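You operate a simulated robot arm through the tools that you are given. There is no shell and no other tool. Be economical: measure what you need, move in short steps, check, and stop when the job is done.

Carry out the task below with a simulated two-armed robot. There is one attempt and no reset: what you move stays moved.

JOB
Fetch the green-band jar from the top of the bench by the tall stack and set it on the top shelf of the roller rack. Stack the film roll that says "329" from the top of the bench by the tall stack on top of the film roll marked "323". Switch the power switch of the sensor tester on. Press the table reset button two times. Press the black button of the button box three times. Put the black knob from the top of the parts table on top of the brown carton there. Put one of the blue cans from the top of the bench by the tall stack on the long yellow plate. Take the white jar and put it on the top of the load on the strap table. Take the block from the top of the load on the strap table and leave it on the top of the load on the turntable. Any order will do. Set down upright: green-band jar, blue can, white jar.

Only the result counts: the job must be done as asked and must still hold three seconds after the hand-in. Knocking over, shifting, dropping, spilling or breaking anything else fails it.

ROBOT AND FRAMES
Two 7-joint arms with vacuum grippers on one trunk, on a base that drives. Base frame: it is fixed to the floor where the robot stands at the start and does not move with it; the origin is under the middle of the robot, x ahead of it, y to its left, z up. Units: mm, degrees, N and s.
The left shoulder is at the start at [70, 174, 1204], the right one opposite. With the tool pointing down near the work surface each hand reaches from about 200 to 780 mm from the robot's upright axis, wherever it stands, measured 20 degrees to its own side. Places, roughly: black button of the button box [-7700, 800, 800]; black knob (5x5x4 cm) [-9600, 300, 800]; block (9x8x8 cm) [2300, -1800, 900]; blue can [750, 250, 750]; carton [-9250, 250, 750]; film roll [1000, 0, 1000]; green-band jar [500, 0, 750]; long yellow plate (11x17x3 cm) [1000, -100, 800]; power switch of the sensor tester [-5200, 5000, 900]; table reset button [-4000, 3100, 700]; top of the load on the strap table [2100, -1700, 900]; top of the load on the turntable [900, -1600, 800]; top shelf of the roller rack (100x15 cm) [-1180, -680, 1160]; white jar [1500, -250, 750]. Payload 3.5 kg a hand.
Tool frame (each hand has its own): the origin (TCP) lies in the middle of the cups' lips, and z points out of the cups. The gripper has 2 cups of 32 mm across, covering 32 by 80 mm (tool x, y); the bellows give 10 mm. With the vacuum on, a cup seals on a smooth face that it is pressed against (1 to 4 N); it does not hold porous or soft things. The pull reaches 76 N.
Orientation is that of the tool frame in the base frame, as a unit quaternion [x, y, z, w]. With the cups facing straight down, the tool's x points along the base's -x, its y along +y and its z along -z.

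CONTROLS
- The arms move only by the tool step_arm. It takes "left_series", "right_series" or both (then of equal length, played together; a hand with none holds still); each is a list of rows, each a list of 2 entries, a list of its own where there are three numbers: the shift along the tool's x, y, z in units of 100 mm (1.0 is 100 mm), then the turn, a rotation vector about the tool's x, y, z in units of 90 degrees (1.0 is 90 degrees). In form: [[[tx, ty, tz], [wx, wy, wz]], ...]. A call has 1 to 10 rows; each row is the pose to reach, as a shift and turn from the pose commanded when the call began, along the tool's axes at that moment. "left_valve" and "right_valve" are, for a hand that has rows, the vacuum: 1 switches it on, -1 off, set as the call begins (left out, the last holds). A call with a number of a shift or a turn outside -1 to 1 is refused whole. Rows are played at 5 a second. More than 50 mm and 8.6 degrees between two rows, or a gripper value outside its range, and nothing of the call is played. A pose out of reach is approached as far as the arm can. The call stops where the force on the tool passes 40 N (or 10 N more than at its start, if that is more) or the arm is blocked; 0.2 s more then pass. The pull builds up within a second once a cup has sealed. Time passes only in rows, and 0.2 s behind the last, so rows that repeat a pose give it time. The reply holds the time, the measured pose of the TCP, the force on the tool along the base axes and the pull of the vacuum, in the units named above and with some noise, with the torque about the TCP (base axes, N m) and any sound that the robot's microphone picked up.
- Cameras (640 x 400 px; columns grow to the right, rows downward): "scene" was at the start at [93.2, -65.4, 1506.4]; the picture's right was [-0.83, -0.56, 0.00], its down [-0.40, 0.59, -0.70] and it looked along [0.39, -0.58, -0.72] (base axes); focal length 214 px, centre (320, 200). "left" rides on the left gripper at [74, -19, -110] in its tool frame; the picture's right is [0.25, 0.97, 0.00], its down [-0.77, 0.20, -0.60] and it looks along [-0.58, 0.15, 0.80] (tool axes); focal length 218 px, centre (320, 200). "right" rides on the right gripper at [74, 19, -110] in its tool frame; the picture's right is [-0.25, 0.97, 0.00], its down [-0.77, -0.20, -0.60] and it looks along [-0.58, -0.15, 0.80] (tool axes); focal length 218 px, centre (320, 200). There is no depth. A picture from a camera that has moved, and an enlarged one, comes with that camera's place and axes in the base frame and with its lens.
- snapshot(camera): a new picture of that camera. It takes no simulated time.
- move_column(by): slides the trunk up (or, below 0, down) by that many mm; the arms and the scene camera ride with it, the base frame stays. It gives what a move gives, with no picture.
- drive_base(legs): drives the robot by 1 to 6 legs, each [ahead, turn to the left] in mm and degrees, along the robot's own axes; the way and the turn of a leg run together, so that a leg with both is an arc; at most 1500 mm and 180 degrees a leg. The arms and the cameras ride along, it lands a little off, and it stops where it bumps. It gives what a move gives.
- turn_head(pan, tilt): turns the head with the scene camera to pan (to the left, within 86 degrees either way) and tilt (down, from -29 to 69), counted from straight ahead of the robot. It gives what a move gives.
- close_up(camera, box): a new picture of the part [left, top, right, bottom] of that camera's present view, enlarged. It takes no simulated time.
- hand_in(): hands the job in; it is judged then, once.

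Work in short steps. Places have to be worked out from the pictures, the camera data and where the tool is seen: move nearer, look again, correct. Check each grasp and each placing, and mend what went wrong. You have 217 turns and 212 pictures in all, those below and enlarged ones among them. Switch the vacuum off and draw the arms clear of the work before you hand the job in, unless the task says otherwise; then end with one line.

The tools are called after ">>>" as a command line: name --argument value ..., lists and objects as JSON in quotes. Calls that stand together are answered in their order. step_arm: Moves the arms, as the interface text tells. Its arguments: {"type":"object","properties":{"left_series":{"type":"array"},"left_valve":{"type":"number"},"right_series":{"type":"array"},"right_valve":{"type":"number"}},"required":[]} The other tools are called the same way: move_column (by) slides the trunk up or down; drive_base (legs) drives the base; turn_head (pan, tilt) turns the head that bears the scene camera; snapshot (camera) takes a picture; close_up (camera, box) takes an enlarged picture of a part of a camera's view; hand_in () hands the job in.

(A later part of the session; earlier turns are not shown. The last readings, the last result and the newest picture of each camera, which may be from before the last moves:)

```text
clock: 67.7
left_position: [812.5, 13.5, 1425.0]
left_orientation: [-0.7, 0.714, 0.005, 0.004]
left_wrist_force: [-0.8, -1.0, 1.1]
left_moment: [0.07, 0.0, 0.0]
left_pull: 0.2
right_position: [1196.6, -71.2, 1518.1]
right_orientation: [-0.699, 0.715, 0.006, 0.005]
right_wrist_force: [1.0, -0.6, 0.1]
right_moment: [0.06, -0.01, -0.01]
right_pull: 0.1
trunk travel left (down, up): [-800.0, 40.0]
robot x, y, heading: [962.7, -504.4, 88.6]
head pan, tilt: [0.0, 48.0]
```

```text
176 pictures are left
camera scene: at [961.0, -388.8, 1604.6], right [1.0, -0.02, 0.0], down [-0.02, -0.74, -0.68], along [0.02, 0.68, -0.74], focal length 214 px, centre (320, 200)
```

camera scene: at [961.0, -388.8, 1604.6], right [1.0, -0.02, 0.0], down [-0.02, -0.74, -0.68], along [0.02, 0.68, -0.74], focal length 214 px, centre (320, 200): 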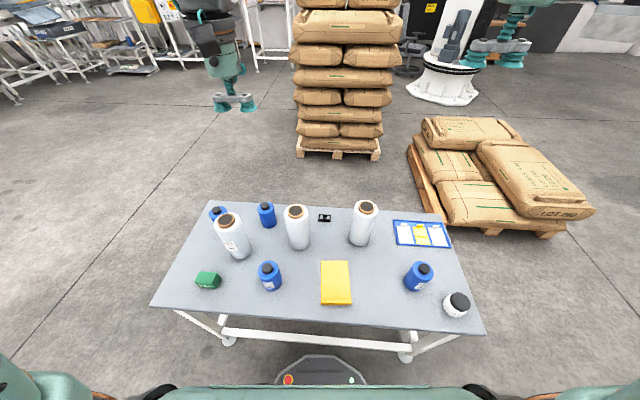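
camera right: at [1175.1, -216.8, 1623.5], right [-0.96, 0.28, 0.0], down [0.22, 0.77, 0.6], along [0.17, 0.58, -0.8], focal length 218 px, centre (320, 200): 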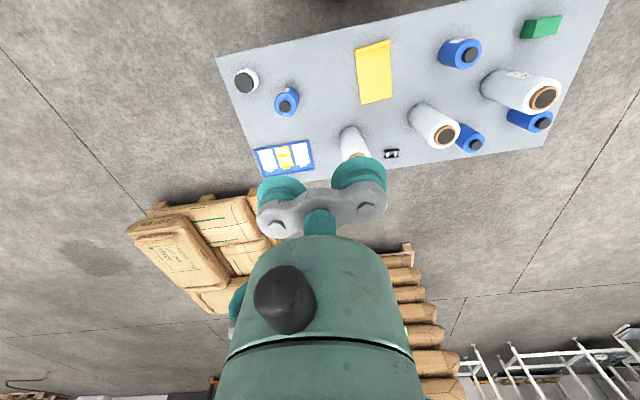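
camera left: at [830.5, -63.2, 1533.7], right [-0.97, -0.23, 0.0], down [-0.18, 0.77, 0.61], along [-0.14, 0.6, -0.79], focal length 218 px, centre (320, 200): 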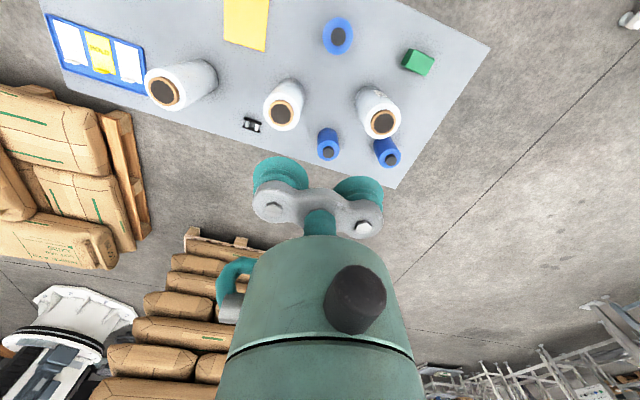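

Row steps limited to 50 mm in total; redo with finer rows, then lower the trunk 300.

>>> step_arm --left_series '[[[-0.3, -0.1, 0], [0, 0, 0]], [[-0.6, -0.25, 0], [0, 0, 0]], [[-0.85, -0.4, 0], [0, 0, 0]], [[-1.0, -0.42, 0], [0, 0, 0]]]'

>>> move_column --by -320

>>> snapshot --camera "left"

>>> snapshot --camera "scene"

```text
clock: 68.7
left_position: [857.8, 133.2, 1417.1]
left_orientation: [-0.699, 0.715, 0.0, -0.001]
left_wrist_force: [0.1, 1.3, -0.3]
left_moment: [-0.05, -0.03, -0.01]
left_pull: 0.0
right_position: [1197.9, -50.5, 1511.6]
right_orientation: [-0.7, 0.715, -0.001, -0.001]
right_wrist_force: [-0.1, 0.0, -1.1]
right_moment: [-0.02, 0.01, 0.02]
right_pull: 0.0
trunk travel left (down, up): [-800.0, 40.0]
robot x, y, heading: [956.8, -502.5, 88.7]
head pan, tilt: [0.0, 48.0]
```

```text
clock: 71.9
left_position: [858.6, 128.9, 1099.8]
left_orientation: [-0.699, 0.715, 0.0, 0.002]
left_wrist_force: [0.3, 0.6, -0.2]
left_moment: [-0.01, 0.0, 0.03]
left_pull: 0.1
right_position: [1197.3, -55.0, 1192.5]
right_orientation: [-0.699, 0.715, 0.001, 0.001]
right_wrist_force: [-0.2, 0.9, 0.4]
right_moment: [-0.03, 0.02, 0.01]
right_pull: 0.1
trunk travel left (down, up): [-480.0, 360.0]
robot x, y, heading: [961.6, -505.7, 88.4]
head pan, tilt: [0.0, 48.0]
```

```text
175 pictures are left
camera left: at [875.7, 53.2, 1208.2], right [-0.97, -0.23, 0.0], down [-0.18, 0.77, 0.61], along [-0.14, 0.59, -0.8], focal length 218 px, centre (320, 200)
```

left: 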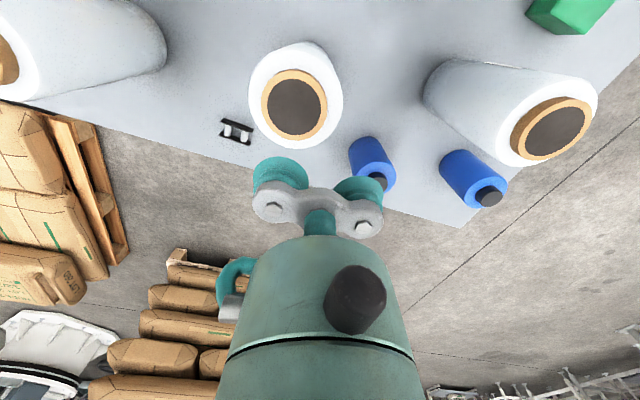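

```text
174 pictures are left
camera scene: at [961.4, -372.5, 1283.2], right [1.0, -0.02, 0.0], down [-0.02, -0.74, -0.67], along [0.02, 0.67, -0.74], focal length 214 px, centre (320, 200)
```

scene: 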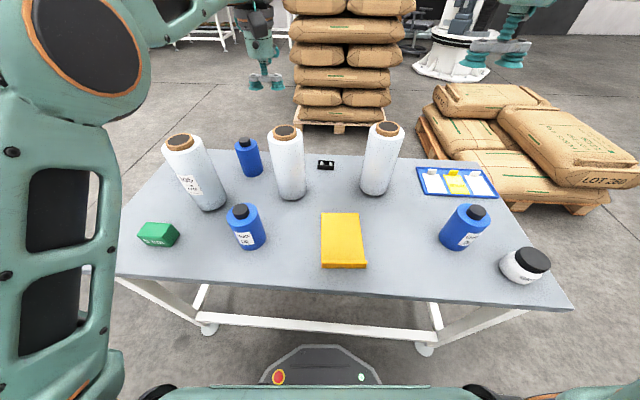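

Roll 2 top centre ≈(887,111,1000). Align the −y cup on its core disc and descend with vacuum.

>>> step_arm --left_series '[[[0.18, -0.04, 0.3], [0, 0, 0]], [[0.18, -0.04, 0.7], [0, 0, 0]], [[0.18, -0.04, 0.88], [0, 0, 0]], [[0.18, -0.04, 0.92], [0, 0, 0]], [[0.18, -0.04, 0.95], [0, 0, 0]], [[0.18, -0.04, 0.95], [0, 0, 0]], [[0.18, -0.04, 0.95], [0, 0, 0]]]' --left_valve 1

>>> snapshot --camera "left"

>>> close_up --camera "scene" --box '[230, 60, 350, 220]'

```text
clock: 73.5
left_position: [860.2, 108.7, 1004.5]
left_orientation: [-0.699, 0.715, 0.001, 0.001]
left_wrist_force: [0.1, -1.7, 5.7]
left_moment: [-0.08, -1.06, -0.02]
left_pull: 38.0
right_position: [1197.4, -55.5, 1193.8]
right_orientation: [-0.699, 0.715, 0.001, 0.001]
right_wrist_force: [0.7, -0.3, -0.3]
right_moment: [-0.02, -0.04, 0.0]
right_pull: 0.1
trunk travel left (down, up): [-480.0, 360.0]
robot x, y, heading: [961.3, -506.0, 88.9]
head pan, tilt: [0.0, 48.0]
```

```text
173 pictures are left
camera left: at [879.3, 32.6, 1114.1], right [-0.97, -0.23, 0.0], down [-0.18, 0.77, 0.61], along [-0.14, 0.59, -0.8], focal length 218 px, centre (320, 200)
```

left: 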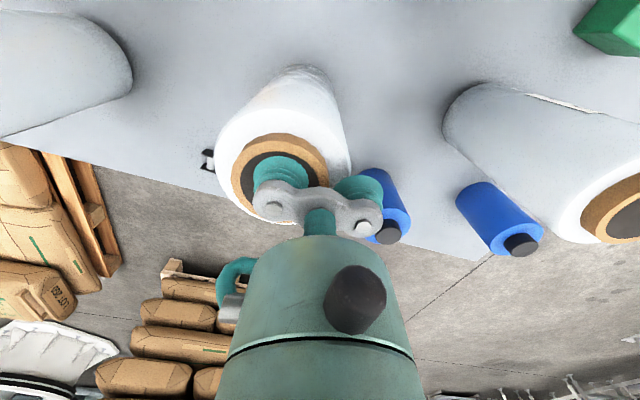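

```text
2.50 times, centred on (290, 140) of scene
camera zoom: at [961.5, -373.7, 1283.4], right [1.0, -0.02, 0.0], down [-0.02, -0.74, -0.67], along [0.02, 0.67, -0.74], focal length 536 px, centre (395, 350)
```

zoom: 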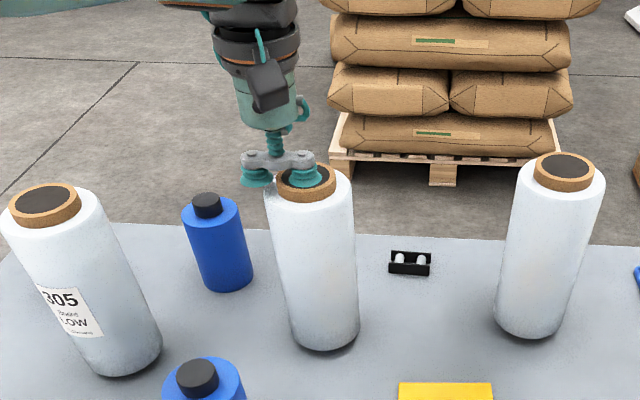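

Sealed (38 N). Lift 100 mm and check the weight.

>>> step_arm --left_series '[[[0, 0, -0.1], [0, 0, 0]], [[0, 0, -0.3], [0, 0, 0]], [[0, 0, -0.6], [0, 0, 0]], [[0, 0, -1.0], [0, 0, 0]], [[0, 0, -1.0], [0, 0, 0]]]'

>>> close_up --camera "right" --box '[320, 0, 640, 200]'

```text
clock: 74.7
left_position: [860.7, 113.3, 1103.9]
left_orientation: [-0.699, 0.715, 0.0, -0.001]
left_wrist_force: [-0.1, -0.7, -11.0]
left_moment: [-0.07, -0.51, 0.0]
left_pull: 38.0
right_position: [1196.7, -53.9, 1192.4]
right_orientation: [-0.699, 0.715, 0.0, 0.0]
right_wrist_force: [-0.4, 0.9, 0.0]
right_moment: [0.0, 0.01, -0.05]
right_pull: 0.0
trunk travel left (down, up): [-480.0, 360.0]
robot x, y, heading: [958.6, -503.6, 88.7]
head pan, tilt: [0.0, 48.0]
```

```text
2.00 times, centred on (480, 100) of right
camera zoom: at [1176.9, -126.0, 1303.6], right [-0.96, 0.28, 0.0], down [0.22, 0.77, 0.6], along [0.17, 0.58, -0.8], focal length 436 px, centre (0, 400)
```

zoom: 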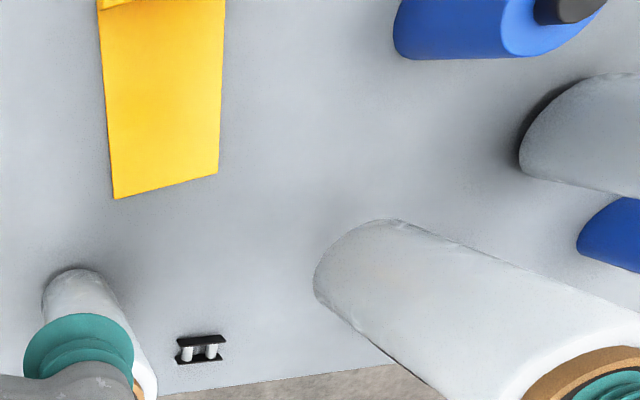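

Weight 11 N. Rotate the roll about the vertical ~84° to find the label.

>>> step_arm --left_series '[[[0, 0, 0], [0, 0, 0.093]], [[0, 0, 0], [0, 0, 0.186]], [[0, 0, 0], [0, 0, 0.279]], [[0, 0, 0], [0, 0, 0.372]], [[0, 0, 0], [0, 0, 0.465]], [[0, 0, 0], [0, 0, 0.558]], [[0, 0, 0], [0, 0, 0.651]], [[0, 0, 0], [0, 0, 0.744]], [[0, 0, 0], [0, 0, 0.837]], [[0, 0, 0], [0, 0, 0.93]]]'

>>> close_up --camera "scene" --box '[230, 60, 350, 220]'

>>> snapshot --camera "left"

```text
clock: 76.9
left_position: [860.3, 111.5, 1103.2]
left_orientation: [-0.04, 0.999, 0.0, 0.0]
left_wrist_force: [-0.3, -0.1, -10.8]
left_moment: [-0.49, -0.03, 0.01]
left_pull: 37.6
right_position: [1196.9, -53.0, 1192.6]
right_orientation: [-0.699, 0.715, 0.001, 0.001]
right_wrist_force: [-0.7, 0.3, 0.6]
right_moment: [-0.01, 0.01, -0.02]
right_pull: 0.0
trunk travel left (down, up): [-480.0, 360.0]
robot x, y, heading: [959.5, -501.1, 88.9]
head pan, tilt: [0.0, 48.0]
```

```text
2.50 times, centred on (290, 140) of scene
camera zoom: at [961.0, -371.0, 1283.0], right [1.0, -0.02, 0.0], down [-0.02, -0.74, -0.67], along [0.02, 0.67, -0.74], focal length 536 px, centre (395, 350)
```

zoom: 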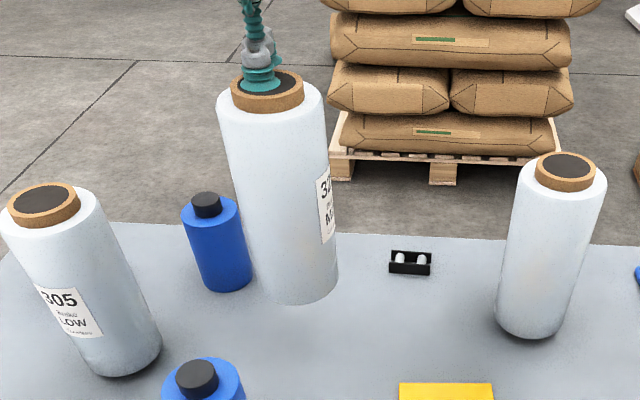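

```text
169 pictures are left
camera left: at [789.1, 85.1, 1213.0], right [-0.33, 0.94, 0.0], down [0.75, 0.27, 0.6], along [0.57, 0.2, -0.8], focal length 218 px, centre (320, 200)
```

left: 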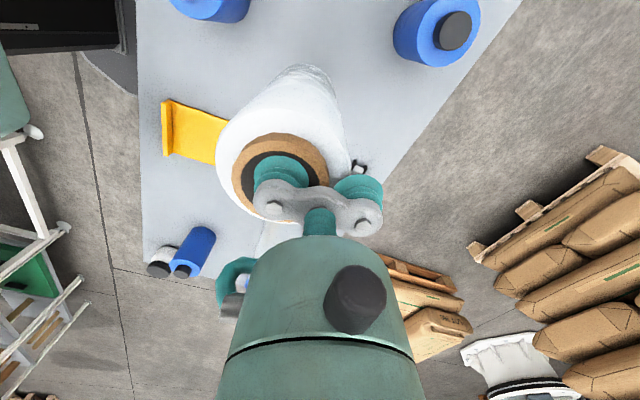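

The label appears on its right side, starting "32". The right hand camera should see it; zoom.

>>> close_up --camera "right" --box '[440, 60, 640, 220]'

>>> close_up --camera "scene" --box '[280, 120, 310, 150]'

```text
2.50 times, centred on (540, 140) of right
camera zoom: at [1176.8, -126.3, 1303.8], right [-0.96, 0.28, 0.0], down [0.22, 0.77, 0.61], along [0.17, 0.58, -0.8], focal length 546 px, centre (-230, 350)
```

zoom: 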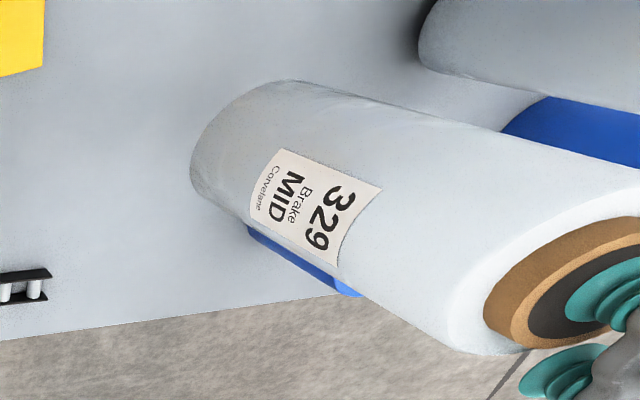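

```text
13.33 times, centred on (295, 135) of scene
camera zoom: at [961.0, -371.0, 1283.0], right [1.0, -0.02, 0.0], down [-0.02, -0.74, -0.67], along [0.02, 0.67, -0.74], focal length 2860 px, centre (653, 1067)
```

zoom: 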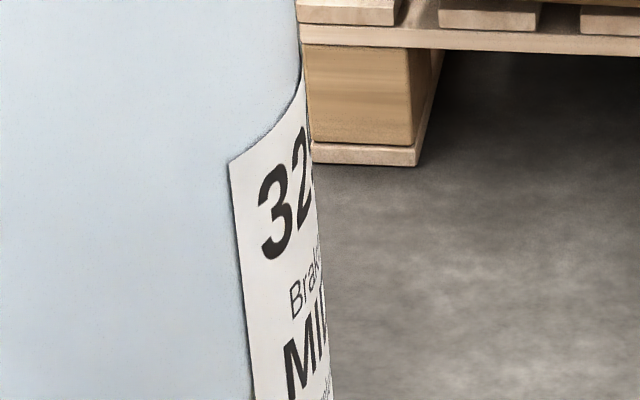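

It's 329 – the one to lift. So the remaining roll (≈(1140,131)) is 323. Raise the trunk so the roll clears it, then turn the base right to bring the roll toward it.

>>> move_column --by 260

>>> drive_base --legs '[[0, -20]]'

>>> snapshot --camera "scene"

>>> snapshot --camera "left"

>>> snapshot --camera "right"

```text
clock: 79.6
left_position: [861.1, 112.1, 1363.8]
left_orientation: [-0.043, 0.999, 0.0, 0.0]
left_wrist_force: [-0.4, 0.1, -11.1]
left_moment: [-0.54, -0.02, -0.01]
left_pull: 38.1
right_position: [1197.1, -52.5, 1451.7]
right_orientation: [-0.699, 0.715, 0.001, 0.0]
right_wrist_force: [0.7, -0.1, -0.2]
right_moment: [0.0, 0.01, -0.01]
right_pull: 0.0
trunk travel left (down, up): [-740.0, 100.0]
robot x, y, heading: [962.4, -504.2, 89.0]
head pan, tilt: [0.0, 48.0]
```

```text
clock: 81.0
left_position: [1071.0, 109.9, 1362.6]
left_orientation: [0.127, 0.992, 0.0, 0.001]
left_wrist_force: [-1.0, -0.2, -10.5]
left_moment: [-0.53, 0.18, 0.03]
left_pull: 37.5
right_position: [1332.4, -157.7, 1453.6]
right_orientation: [-0.567, 0.824, 0.0, 0.002]
right_wrist_force: [-0.4, -0.8, 0.7]
right_moment: [0.01, 0.02, 0.01]
right_pull: 0.1
trunk travel left (down, up): [-740.0, 100.0]
robot x, y, heading: [961.9, -505.1, 69.0]
head pan, tilt: [0.0, 48.0]
```

```text
166 pictures are left
camera scene: at [1002.9, -378.7, 1543.0], right [0.93, -0.36, 0.0], down [-0.26, -0.7, -0.67], along [0.24, 0.62, -0.74], focal length 214 px, centre (320, 200)
```

scene: 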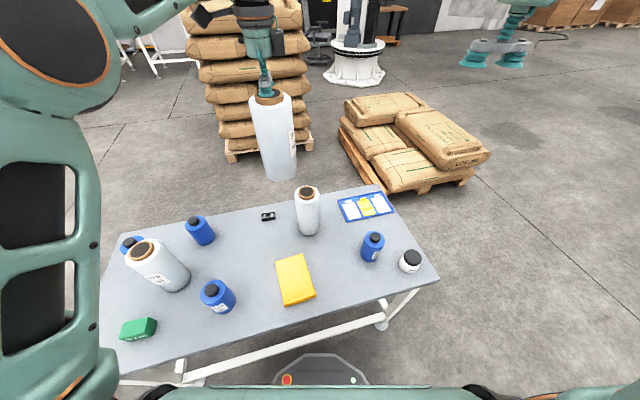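

```text
165 pictures are left
camera left: at [995.1, 108.8, 1472.8], right [0.0, 1.0, 0.0], down [0.8, 0.0, 0.61], along [0.61, 0.0, -0.8], focal length 218 px, centre (320, 200)
```

left: 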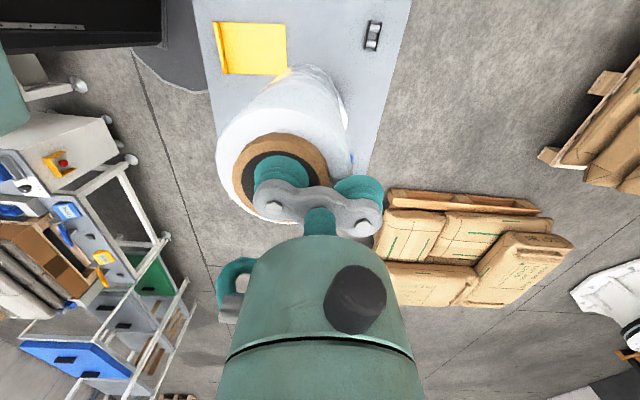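

```text
164 pictures are left
camera right: at [1288.8, -219.6, 1564.1], right [-0.81, 0.58, 0.0], down [0.46, 0.65, 0.61], along [0.35, 0.49, -0.8], focal length 218 px, centre (320, 200)
```

right: 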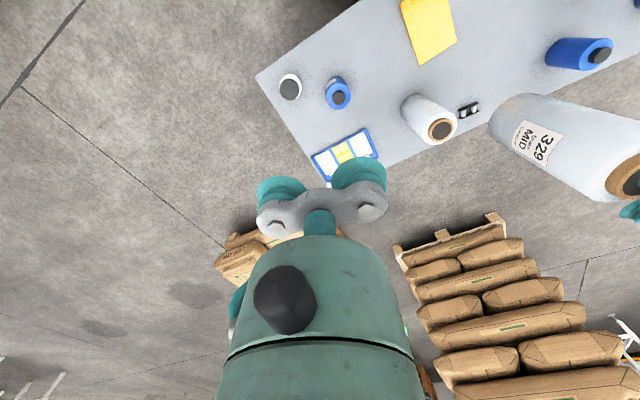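

Move the held roll over roll 323 (shift ≈ +81, +40 mm), then check alignment from two cameras.

>>> step_arm --left_series '[[[-0.3, 0.25, 0], [0, 0, 0]], [[-0.55, 0.45, 0], [0, 0, 0]], [[-0.68, 0.59, 0], [0, 0, 0]], [[-0.68, 0.59, 0], [0, 0, 0]]]'

>>> close_up --camera "scene" --box '[230, 80, 390, 240]'

>>> close_up --camera "right" --box '[380, 60, 580, 185]'

```text
clock: 82.0
left_position: [1140.7, 139.0, 1358.4]
left_orientation: [0.127, 0.992, 0.0, 0.0]
left_wrist_force: [0.4, 0.5, -10.6]
left_moment: [-0.53, 0.17, -0.01]
left_pull: 37.9
left hand out of reach, approached as far as the arm can: row 3, 4
right_position: [1334.5, -159.1, 1452.4]
right_orientation: [-0.567, 0.824, 0.0, 0.001]
right_wrist_force: [0.8, 0.6, -0.3]
right_moment: [-0.01, -0.03, 0.0]
right_pull: 0.1
trunk travel left (down, up): [-740.0, 100.0]
robot x, y, heading: [962.7, -507.1, 69.2]
head pan, tilt: [0.0, 48.0]
```

```text
2.50 times, centred on (310, 160) of scene
camera zoom: at [1004.5, -379.8, 1543.1], right [0.93, -0.36, 0.0], down [-0.27, -0.69, -0.67], along [0.24, 0.62, -0.74], focal length 536 px, centre (345, 300)
```

zoom: 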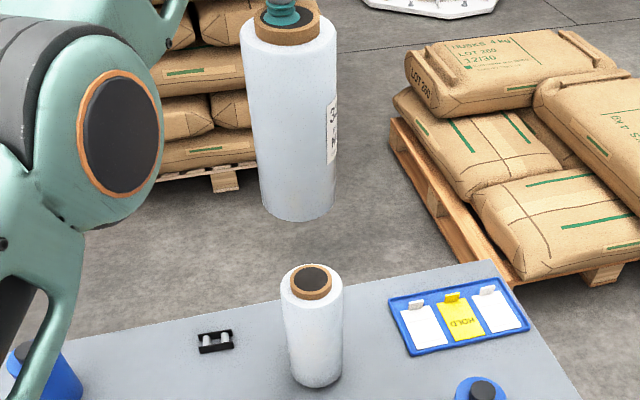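

```text
3.20 times, centred on (480, 122) of right
camera zoom: at [1290.3, -220.7, 1564.0], right [-0.81, 0.58, 0.0], down [0.46, 0.65, 0.61], along [0.35, 0.49, -0.8], focal length 698 px, centre (-192, 448)
```

zoom: 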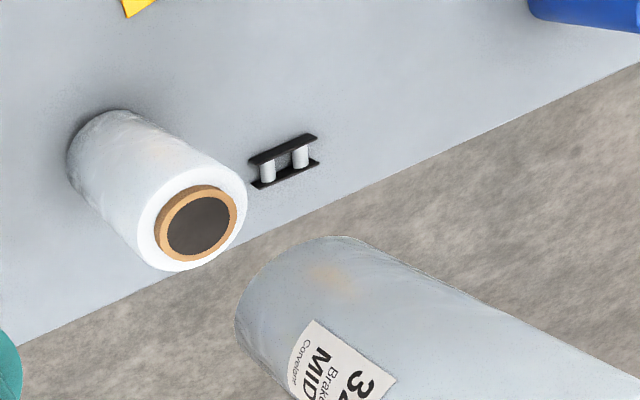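

Reach limit. Roll 323 is at ≈(1148,126); held roll centre ≈(1135,116). Drive 30 mm ahead to regain reach (base stays clear of bench stretcher).

>>> drive_base --legs '[[30, 0]]'

>>> step_arm --left_series '[[[0, 0, 0.0], [0, 0, 0]], [[0, 0, 0.0], [0, 0, 0]]]'

>>> snapshot --camera "scene"

>>> close_up --camera "right" --box '[380, 60, 580, 185]'

```text
clock: 82.9
left_position: [1151.2, 161.4, 1361.6]
left_orientation: [0.128, 0.992, 0.002, 0.0]
left_wrist_force: [-0.3, -1.3, -9.8]
left_moment: [-0.59, 0.21, 0.0]
left_pull: 37.8
right_position: [1343.9, -138.3, 1456.8]
right_orientation: [-0.566, 0.824, 0.004, 0.003]
right_wrist_force: [0.7, -0.4, 0.0]
right_moment: [0.07, -0.02, 0.02]
right_pull: 0.1
trunk travel left (down, up): [-740.0, 100.0]
robot x, y, heading: [972.0, -476.1, 69.1]
head pan, tilt: [0.0, 48.0]
```

```text
clock: 83.5
left_position: [1153.3, 164.0, 1361.0]
left_orientation: [0.128, 0.992, 0.001, -0.001]
left_wrist_force: [-0.2, 0.3, -10.1]
left_moment: [-0.62, 0.18, 0.06]
left_pull: 38.2
right_position: [1344.5, -134.0, 1454.2]
right_orientation: [-0.566, 0.824, 0.002, 0.002]
right_wrist_force: [0.7, 0.5, 0.3]
right_moment: [0.05, -0.02, 0.03]
right_pull: 0.1
trunk travel left (down, up): [-740.0, 100.0]
robot x, y, heading: [970.7, -475.0, 68.9]
head pan, tilt: [0.0, 48.0]
```

```text
161 pictures are left
camera scene: at [1014.4, -354.9, 1543.4], right [0.93, -0.36, 0.0], down [-0.27, -0.69, -0.67], along [0.24, 0.63, -0.74], focal length 214 px, centre (320, 200)
```

scene: 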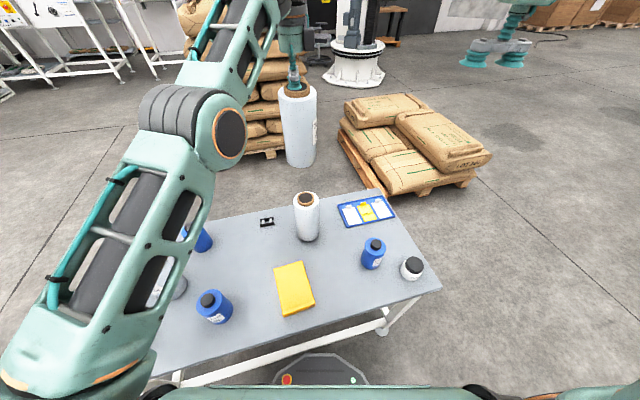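

```text
3.20 times, centred on (480, 122) of right
camera zoom: at [1300.4, -196.5, 1565.2], right [-0.81, 0.58, 0.0], down [0.46, 0.64, 0.61], along [0.35, 0.49, -0.79], focal length 698 px, centre (-192, 448)
```

zoom: 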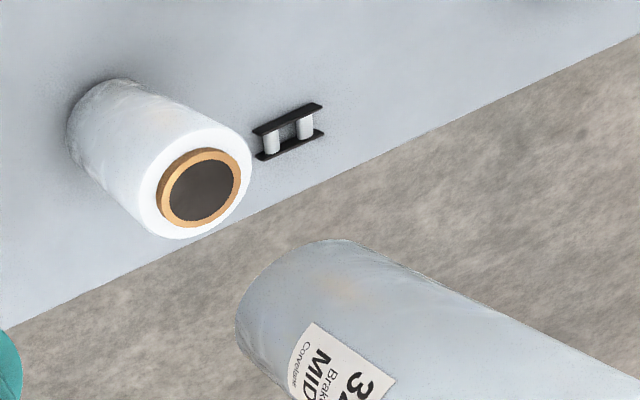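

Shift the roll ~14 mm toward −y and lower the trunk by 90 to compare the held roll's bottom with the 323 top.

>>> step_arm --left_series '[[[-0.045, -0.133, 0], [0, 0, 0]], [[-0.045, -0.133, 0], [0, 0, 0]]]'

>>> move_column --by -90

>>> close_up --camera "scene" --box '[250, 60, 410, 260]'

>>> close_up --camera "right" --box '[380, 60, 580, 185]'

>>> close_up --camera "left" --box '[200, 90, 400, 240]'

```text
clock: 84.1
left_position: [1154.7, 153.5, 1358.7]
left_orientation: [0.128, 0.992, 0.001, 0.0]
left_wrist_force: [-0.3, 0.6, -10.5]
left_moment: [-0.58, 0.16, 0.02]
left_pull: 37.3
right_position: [1345.1, -133.9, 1453.1]
right_orientation: [-0.566, 0.824, 0.0, 0.001]
right_wrist_force: [0.3, -0.6, -0.9]
right_moment: [0.0, 0.0, 0.0]
right_pull: 0.1
trunk travel left (down, up): [-740.0, 100.0]
robot x, y, heading: [969.2, -476.1, 68.9]
head pan, tilt: [0.0, 48.0]
```

```text
clock: 85.3
left_position: [1154.9, 154.2, 1268.2]
left_orientation: [0.128, 0.992, 0.0, 0.0]
left_wrist_force: [-0.7, -0.2, -11.2]
left_moment: [-0.57, 0.19, 0.04]
left_pull: 38.0
right_position: [1345.5, -132.8, 1363.7]
right_orientation: [-0.567, 0.824, 0.0, 0.001]
right_wrist_force: [0.5, -0.1, -0.4]
right_moment: [0.0, -0.01, 0.01]
right_pull: 0.1
trunk travel left (down, up): [-650.0, 190.0]
robot x, y, heading: [968.5, -475.9, 69.3]
head pan, tilt: [0.0, 48.0]
```

```text
2.00 times, centred on (330, 160) of scene
camera zoom: at [1015.6, -351.8, 1453.1], right [0.93, -0.36, 0.0], down [-0.27, -0.69, -0.67], along [0.24, 0.62, -0.74], focal length 429 px, centre (300, 280)
```

zoom: 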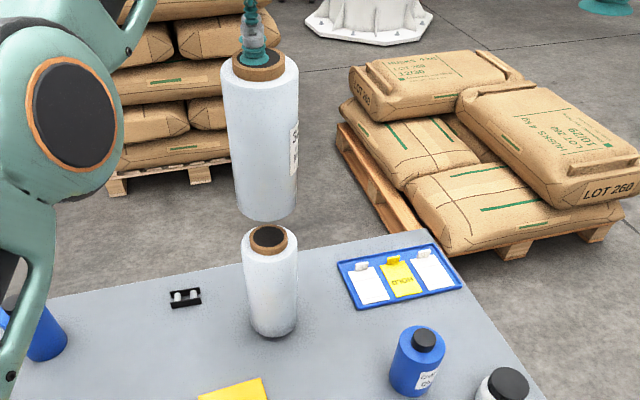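

```text
3.20 times, centred on (480, 122) of right
camera zoom: at [1301.7, -193.3, 1474.2], right [-0.81, 0.58, 0.0], down [0.46, 0.65, 0.61], along [0.35, 0.49, -0.8], focal length 698 px, centre (-192, 448)
```

zoom: 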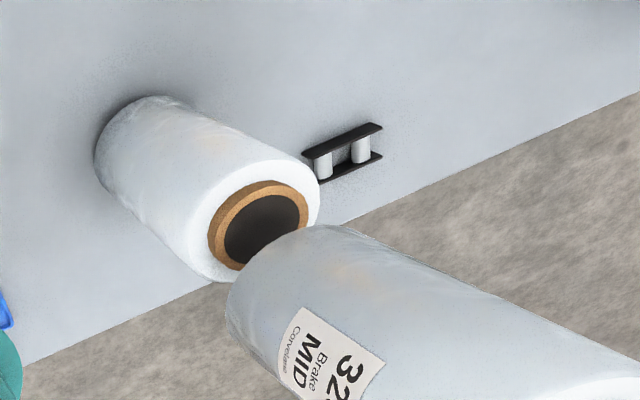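

```text
2.67 times, centred on (300, 165) of left
camera zoom: at [1079.2, 152.2, 1377.2], right [0.0, 1.0, 0.0], down [0.8, 0.0, 0.6], along [0.6, 0.0, -0.8], focal length 582 px, centre (373, 293)
```

zoom: 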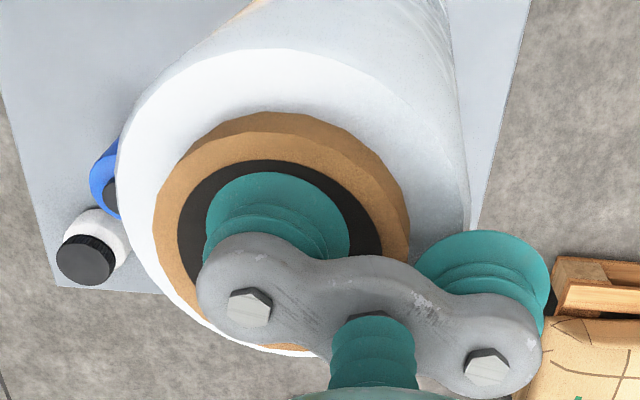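

Held roll centre ≈(1147,131); 323 centre ≈(1148,126). Correct 5 mm and lower another 45 mm, then compare.

>>> step_arm --left_series '[[[-0.02, -0.05, 0.2], [0, 0, 0]], [[-0.02, -0.05, 0.42], [0, 0, 0]], [[-0.02, -0.05, 0.42], [0, 0, 0]]]'

>>> close_up --camera "scene" --box '[260, 100, 360, 240]'

>>> close_up --camera "right" --box '[380, 60, 580, 185]'

```text
clock: 86.1
left_position: [1153.2, 143.6, 1231.0]
left_orientation: [0.127, 0.992, 0.005, 0.002]
left_wrist_force: [0.8, 3.7, 27.5]
left_moment: [-0.96, 0.19, 0.05]
left_pull: 37.8
right_position: [1343.2, -135.8, 1365.1]
right_orientation: [-0.566, 0.824, 0.002, 0.002]
right_wrist_force: [-0.7, -0.4, 0.4]
right_moment: [0.0, -0.02, 0.05]
right_pull: 0.2
trunk travel left (down, up): [-650.0, 190.0]
robot x, y, heading: [971.3, -472.5, 69.0]
head pan, tilt: [0.0, 48.0]
```

```text
2.86 times, centred on (310, 170) of scene
camera zoom: at [1014.1, -356.0, 1454.1], right [0.93, -0.36, 0.0], down [-0.27, -0.69, -0.67], along [0.24, 0.63, -0.74], focal length 613 px, centre (349, 286)
```

zoom: 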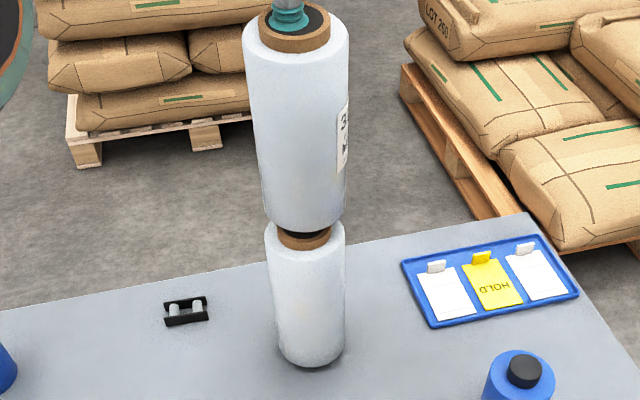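

```text
3.20 times, centred on (480, 122) of right
camera zoom: at [1300.1, -197.5, 1476.0], right [-0.81, 0.58, 0.0], down [0.46, 0.64, 0.61], along [0.35, 0.5, -0.79], focal length 698 px, centre (-192, 448)
```

zoom: 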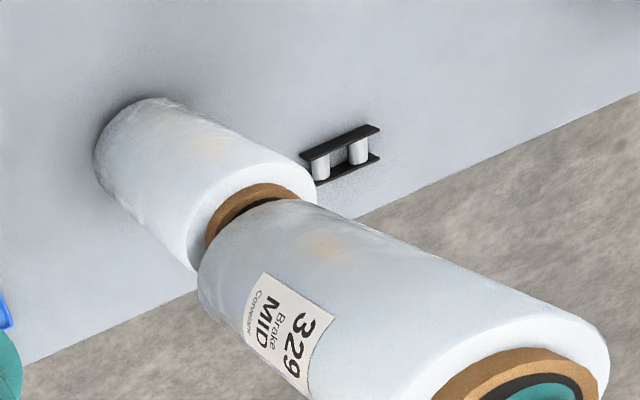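

A contact force of ~38 N appeared. I look closer at the gap before doing anything.

>>> close_up --camera "scene" --box '[280, 160, 330, 200]'

>>> close_up --camera "right" --box '[420, 100, 500, 160]'

>>> snapshot --camera "left"

```text
10.00 times, centred on (305, 180) of scene
camera zoom: at [1014.1, -356.0, 1454.1], right [0.93, -0.36, 0.0], down [-0.27, -0.69, -0.67], along [0.24, 0.63, -0.74], focal length 2145 px, centre (470, 400)
```

zoom: 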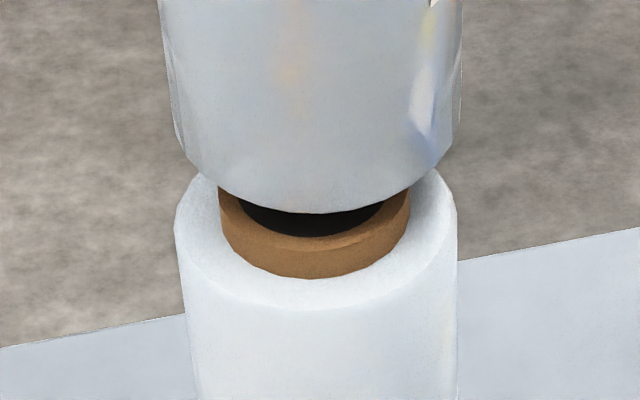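

```text
6.67 times, centred on (460, 130) of right
camera zoom: at [1300.1, -197.5, 1476.0], right [-0.81, 0.58, 0.0], down [0.46, 0.64, 0.61], along [0.35, 0.5, -0.79], focal length 1455 px, centre (-613, 667)
```

zoom: 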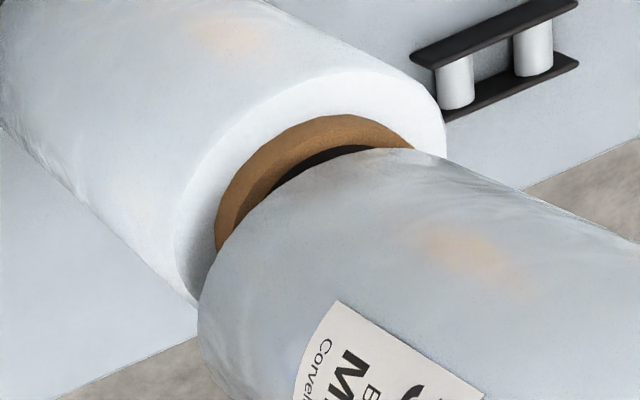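

```text
152 pictures are left
camera left: at [1076.9, 141.6, 1340.1], right [0.0, 1.0, 0.01], down [0.79, 0.0, 0.61], along [0.61, 0.01, -0.79], focal length 218 px, centre (320, 200)
```

left: 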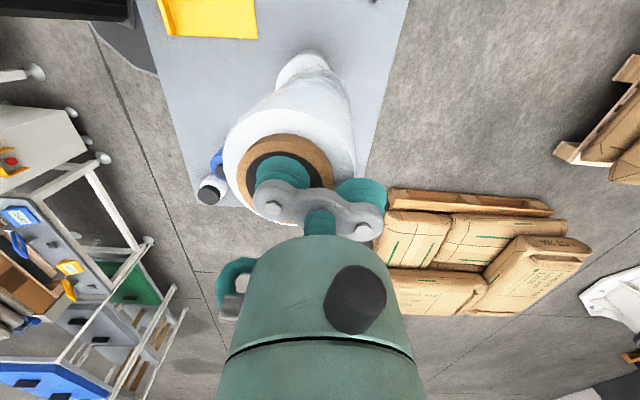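

Contact is real (total height matches), but I want a side-on view of the alignment. I yaw, tilt and lower the right hand to use its camera nearly horizontally.

>>> step_arm --left_series '[[[0, 0, -0.04], [0, 0, 0]], [[0, 0, -0.06], [0, 0, 0]], [[0, 0, -0.06], [0, 0, 0]], [[0, 0, -0.06], [0, 0, 0]], [[0, 0, -0.06], [0, 0, 0]], [[0, 0, -0.06], [0, 0, 0]]]' --right_series '[[[0, 0, 0.2], [0, 0, -0.09]], [[0, 0, 0.4], [0, 0, -0.18]], [[0, 0, 0.6], [0, 0, -0.27]], [[0, 0, 0.8], [0, 0, -0.36]], [[0, 0, 0.9], [0, 0, -0.44]], [[0, 0, 1.0], [0, 0, -0.5]]]'

>>> step_arm --right_series '[[[0, 0, 0.2], [0, -0.09, 0]], [[0, 0, 0.4], [0, -0.18, 0]], [[0, 0, 0.6], [0, -0.27, 0]], [[0, 0, 0.8], [0, -0.36, 0]], [[0, 0, 0.8], [0, -0.44, 0]]]'

>>> snapshot --camera "right"

```text
clock: 87.5
left_position: [1155.4, 148.1, 1231.0]
left_orientation: [0.128, 0.992, 0.0, -0.001]
left_wrist_force: [0.1, -0.7, -12.0]
left_moment: [-0.56, 0.17, 0.04]
left_pull: 38.1
right_position: [1344.5, -128.8, 1263.3]
right_orientation: [0.839, -0.544, 0.0, -0.001]
right_wrist_force: [0.9, -0.1, -0.5]
right_moment: [-0.01, 0.0, 0.01]
right_pull: 0.2
trunk travel left (down, up): [-650.0, 190.0]
robot x, y, heading: [969.7, -476.1, 69.1]
head pan, tilt: [0.0, 48.0]
```

```text
clock: 88.7
left_position: [1157.0, 148.3, 1232.9]
left_orientation: [0.128, 0.992, 0.0, -0.002]
left_wrist_force: [-0.8, 0.3, -11.3]
left_moment: [-0.6, 0.16, 0.01]
left_pull: 37.9
right_position: [1347.0, -132.3, 1183.4]
right_orientation: [0.789, -0.511, -0.286, -0.186]
right_wrist_force: [-0.9, 0.4, 0.0]
right_moment: [0.02, 0.01, 0.01]
right_pull: 0.0
trunk travel left (down, up): [-650.0, 190.0]
robot x, y, heading: [971.3, -476.5, 68.8]
head pan, tilt: [0.0, 48.0]
```

```text
151 pictures are left
camera right: at [1381.1, -255.6, 1221.4], right [-0.96, -0.22, 0.16], down [0.1, 0.27, 0.96], along [-0.25, 0.94, -0.24], focal length 218 px, centre (320, 200)
```

right: 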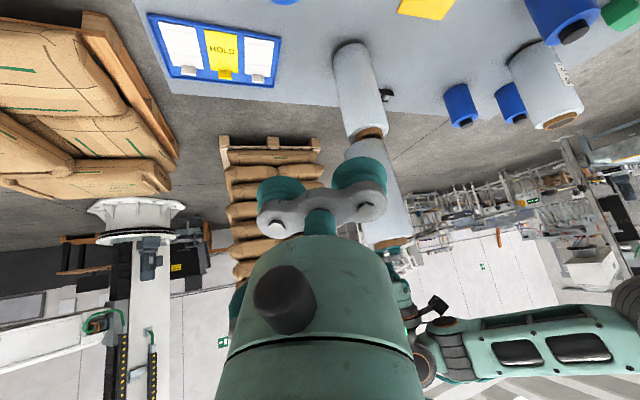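

Side-on view available (image is upside down). Zoom on the junction.

>>> close_up --camera "right" --box '[320, 90, 430, 160]'

>>> close_up --camera "scene" --box '[280, 160, 330, 200]'

```text
5.71 times, centred on (375, 125) of right
camera zoom: at [1381.1, -255.6, 1221.4], right [-0.96, -0.22, 0.16], down [0.1, 0.27, 0.96], along [-0.25, 0.94, -0.24], focal length 1247 px, centre (6, 629)
```

zoom: 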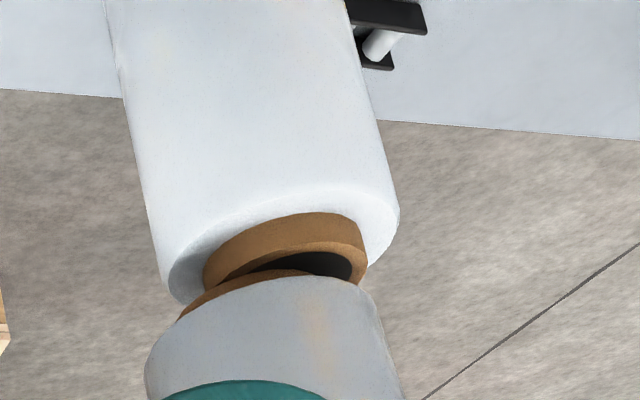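

```text
10.00 times, centred on (305, 180) of scene
camera zoom: at [1016.9, -352.4, 1453.1], right [0.93, -0.36, 0.0], down [-0.27, -0.69, -0.67], along [0.24, 0.62, -0.74], focal length 2145 px, centre (470, 400)
```

zoom: 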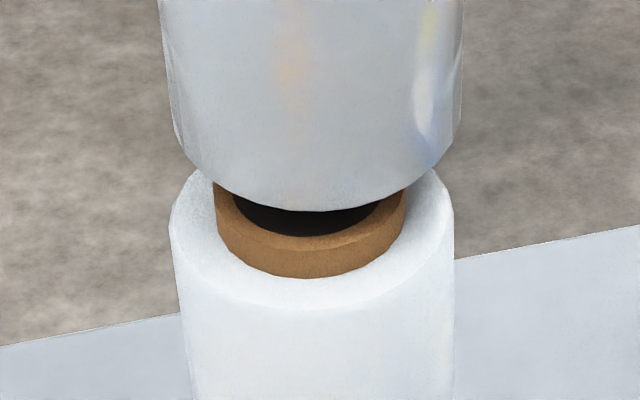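

The view shows the core protrudes and the held roll is ~17 mm too far along (.36,.93). Correct by (−7,−15.5) mm and look again.

>>> step_arm --left_series '[[[0.0, -0.0, -0.04], [0, 0, 0]], [[0.03, -0.1, -0.04], [0, 0, 0]], [[0.03, -0.168, -0.04], [0, 0, 0]], [[0.03, -0.168, -0.04], [0, 0, 0]], [[0.03, -0.168, -0.04], [0, 0, 0]]]'

>>> close_up --camera "right" --box '[320, 90, 430, 160]'

>>> close_up --camera "scene" --box '[280, 160, 330, 200]'

```text
clock: 89.9
left_position: [1147.2, 133.2, 1236.0]
left_orientation: [0.128, 0.992, 0.001, 0.001]
left_wrist_force: [-0.9, -0.1, -9.6]
left_moment: [-0.59, 0.19, 0.03]
left_pull: 38.0
right_position: [1345.6, -131.6, 1183.9]
right_orientation: [0.789, -0.512, -0.283, -0.186]
right_wrist_force: [-0.1, 0.2, -0.5]
right_moment: [0.0, 0.01, -0.01]
right_pull: 0.0
trunk travel left (down, up): [-650.0, 190.0]
robot x, y, heading: [969.4, -476.2, 68.9]
head pan, tilt: [0.0, 48.0]
```

```text
5.71 times, centred on (375, 125) of right
camera zoom: at [1380.2, -255.2, 1222.0], right [-0.96, -0.22, 0.16], down [0.1, 0.27, 0.96], along [-0.25, 0.94, -0.24], focal length 1247 px, centre (6, 629)
```

zoom: 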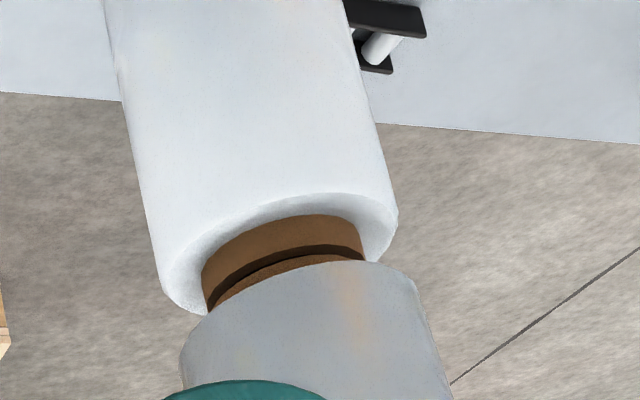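

```text
10.00 times, centred on (305, 180) of scene
camera zoom: at [1015.5, -352.0, 1453.0], right [0.93, -0.36, 0.0], down [-0.27, -0.69, -0.67], along [0.24, 0.62, -0.74], focal length 2145 px, centre (470, 400)
```

zoom: 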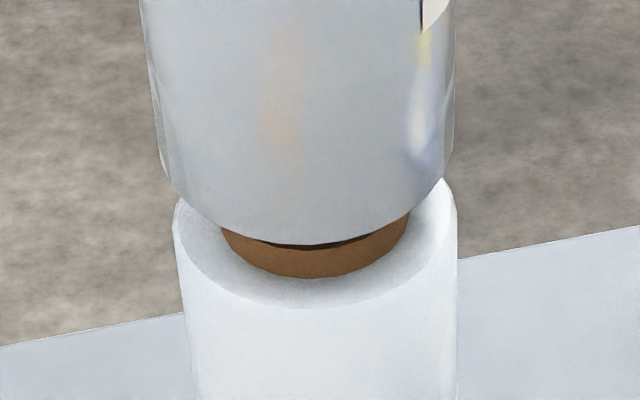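

Aligned to within ~3 mm. Apply a tiny correction and lower to contact.

>>> step_arm --left_series '[[[-0.02, -0.0, 0.04], [0, 0, 0]], [[-0.02, -0.0, 0.07], [0, 0, 0]], [[-0.02, -0.0, 0.09], [0, 0, 0]], [[-0.02, 0, 0.09], [0, 0, 0]]]'

>>> close_up --camera "right" --box '[320, 90, 430, 160]'

>>> close_up --camera "scene" --box '[280, 160, 330, 200]'

```text
clock: 90.9
left_position: [1149.5, 129.0, 1230.4]
left_orientation: [0.128, 0.992, 0.002, 0.001]
left_wrist_force: [0.0, 2.2, 17.6]
left_moment: [-1.02, 0.25, -0.02]
left_pull: 38.1
right_position: [1344.5, -134.0, 1185.7]
right_orientation: [0.789, -0.511, -0.284, -0.187]
right_wrist_force: [-0.8, -0.7, 0.0]
right_moment: [0.01, 0.03, 0.0]
right_pull: 0.1
trunk travel left (down, up): [-650.0, 190.0]
robot x, y, heading: [972.7, -476.3, 69.2]
head pan, tilt: [0.0, 48.0]
```

```text
5.71 times, centred on (375, 125) of right
camera zoom: at [1379.5, -257.7, 1223.0], right [-0.96, -0.22, 0.16], down [0.1, 0.27, 0.96], along [-0.25, 0.94, -0.24], focal length 1247 px, centre (6, 629)
```

zoom: 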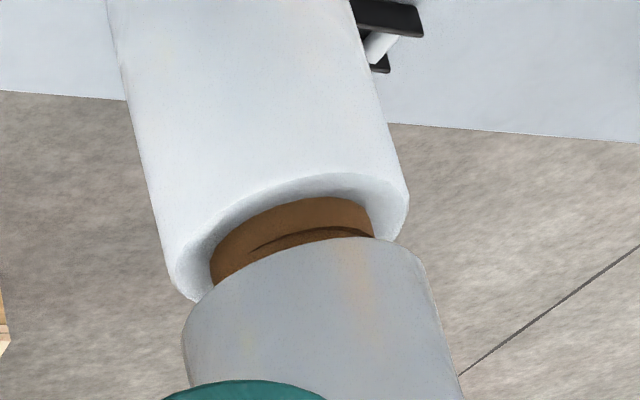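

```text
10.00 times, centred on (305, 180) of scene
camera zoom: at [1014.7, -355.0, 1453.6], right [0.93, -0.36, 0.0], down [-0.27, -0.69, -0.67], along [0.24, 0.63, -0.74], focal length 2145 px, centre (470, 400)
```

zoom: 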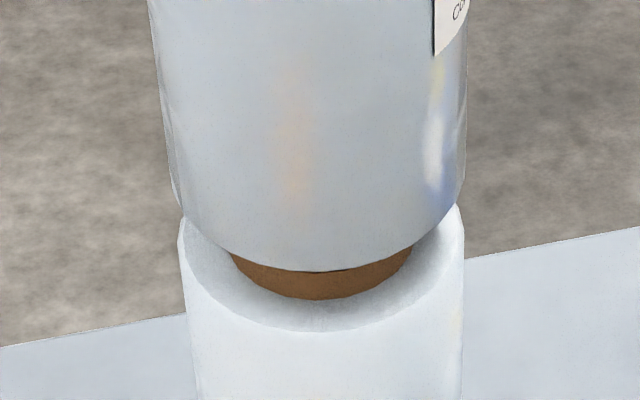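

Cores seated on each other. Release with slight easing, wait, then lift slowly.

>>> step_arm --left_series '[[[0, 0, -0.02], [0, 0, 0]], [[0, 0, -0.02], [0, 0, 0]], [[0, 0, -0.02], [0, 0, 0]], [[0, 0, -0.02], [0, 0, 0]], [[0, 0, -0.02], [0, 0, 0]], [[0, 0, -0.06], [0, 0, 0]], [[0, 0, -0.15], [0, 0, 0]], [[0, 0, -0.4], [0, 0, 0]], [[0, 0, -0.8], [0, 0, 0]]]' --left_valve -1

>>> close_up --camera "right" --box '[300, 30, 440, 230]'

>>> snapshot --camera "scene"

```text
clock: 92.9
left_position: [1152.9, 131.1, 1307.8]
left_orientation: [0.128, 0.992, 0.0, 0.0]
left_wrist_force: [0.0, 0.3, -0.9]
left_moment: [0.0, 0.0, 0.02]
left_pull: 0.0
right_position: [1346.5, -132.8, 1183.5]
right_orientation: [0.789, -0.512, -0.285, -0.186]
right_wrist_force: [-0.3, -0.1, -0.1]
right_moment: [-0.04, 0.04, 0.01]
right_pull: 0.1
trunk travel left (down, up): [-650.0, 190.0]
robot x, y, heading: [970.7, -474.2, 69.0]
head pan, tilt: [0.0, 48.0]
```

```text
2.00 times, centred on (370, 130) of right
camera zoom: at [1380.9, -256.0, 1221.8], right [-0.96, -0.22, 0.16], down [0.1, 0.27, 0.96], along [-0.25, 0.94, -0.24], focal length 436 px, centre (220, 340)
```

zoom: 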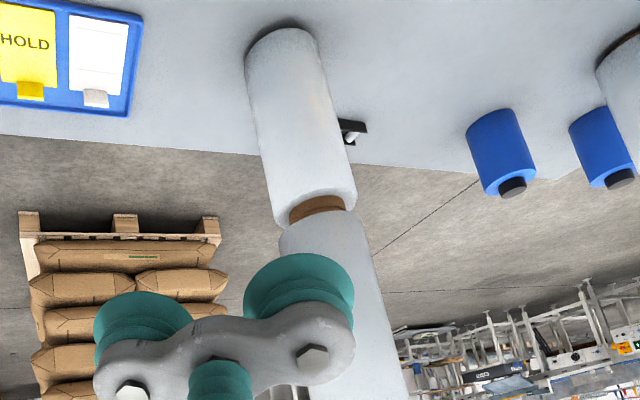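

```text
143 pictures are left
camera scene: at [1016.4, -352.9, 1453.1], right [0.93, -0.36, 0.0], down [-0.27, -0.69, -0.67], along [0.24, 0.62, -0.74], focal length 214 px, centre (320, 200)
```

scene: 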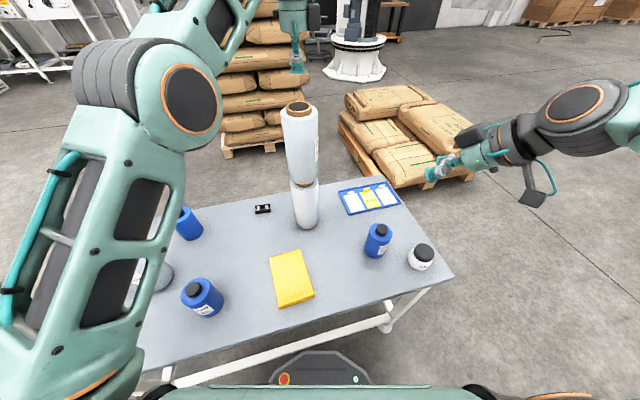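

Stack stands cleanly. Retract the left hand away from it and restore the right hand upright.

>>> step_arm --left_series '[[[0.15, -0.2, -0.1], [0, 0, 0]], [[0.3, -0.4, -0.2], [0, 0, 0]], [[0.45, -0.6, -0.2], [0, 0, 0]], [[0.6, -0.8, -0.2], [0, 0, 0]], [[0.77, -1.0, -0.2], [0, 0, 0]]]' --right_series '[[[0, 0, 0], [0, 0.09, 0]], [[0, 0, 0], [0, 0.18, 0]], [[0, 0, 0], [0, 0.27, 0]], [[0, 0, 0], [0, 0.36, 0]], [[0, 0, 0], [0, 0.44, 0]]]'

>>> step_arm --left_series '[[[0, -0.1, 0], [0, 0, -0.09]], [[0, -0.2, 0], [0, 0, -0.18]], [[0, -0.3, 0], [0, 0, -0.27]], [[0, -0.4, 0], [0, 0, -0.36]], [[0, -0.5, 0], [0, 0, -0.45]], [[0, -0.6, 0], [0, 0, -0.54]], [[0, -0.7, 0], [0, 0, -0.63]], [[0, -0.8, 0], [0, 0, -0.72]], [[0, -0.9, 0], [0, 0, -0.81]], [[0, -0.9, 0], [0, 0, -0.9]]]' --right_series '[[[0, 0, 0], [0, 0, 0.05]], [[0, 0, 0], [0, 0, 0.1]], [[0, 0, 0], [0, 0, 0.15]], [[0, 0, 0], [0, 0, 0.2]], [[0, 0, 0], [0, 0, 0.25]], [[0, 0, 0], [0, 0, 0.3]], [[0, 0, 0], [0, 0, 0.35]], [[0, 0, 0], [0, 0, 0.4]], [[0, 0, 0], [0, 0, 0.45]], [[0, 0, 0], [0, 0, 0.5]]]'

>>> snapshot --camera "right"

>>> snapshot --camera "left"

```text
clock: 94.1
left_position: [1047.9, 50.9, 1328.0]
left_orientation: [0.127, 0.992, 0.001, 0.002]
left_wrist_force: [-1.0, 0.7, 0.5]
left_moment: [0.01, -0.05, -0.02]
left_pull: 0.0
right_position: [1342.5, -132.3, 1184.0]
right_orientation: [0.839, -0.544, 0.002, -0.003]
right_wrist_force: [-0.6, 0.7, -0.2]
right_moment: [0.0, 0.0, 0.0]
right_pull: 0.0
trunk travel left (down, up): [-650.0, 190.0]
robot x, y, heading: [974.2, -476.0, 68.8]
head pan, tilt: [0.0, 48.0]
```

```text
clock: 96.3
left_position: [1028.1, -34.2, 1326.2]
left_orientation: [-0.547, 0.837, 0.0, 0.001]
left_wrist_force: [0.0, -0.1, 0.6]
left_moment: [-0.01, -0.01, -0.03]
left_pull: 0.1
right_position: [1344.6, -132.5, 1185.2]
right_orientation: [-0.567, 0.824, 0.002, 0.001]
right_wrist_force: [0.7, 0.3, 0.8]
right_moment: [0.02, 0.0, -0.01]
right_pull: 0.0
trunk travel left (down, up): [-650.0, 190.0]
robot x, y, heading: [967.6, -477.8, 69.1]
head pan, tilt: [0.0, 48.0]
```

```text
142 pictures are left
camera right: at [1300.6, -194.2, 1295.2], right [-0.81, 0.58, 0.0], down [0.46, 0.65, 0.61], along [0.35, 0.49, -0.79], focal length 218 px, centre (320, 200)
```

right: 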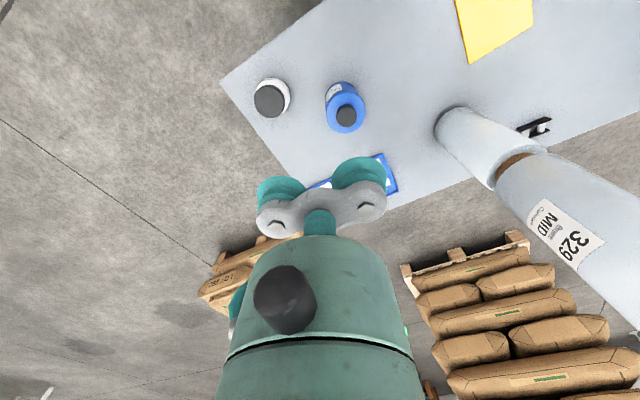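

```text
141 pictures are left
camera left: at [1016.2, -110.8, 1436.8], right [-0.99, 0.16, 0.0], down [0.12, 0.79, 0.61], along [0.09, 0.6, -0.8], focal length 218 px, centre (320, 200)
```

left: 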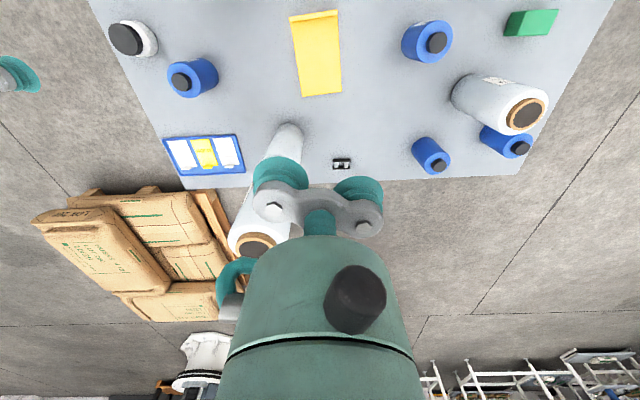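

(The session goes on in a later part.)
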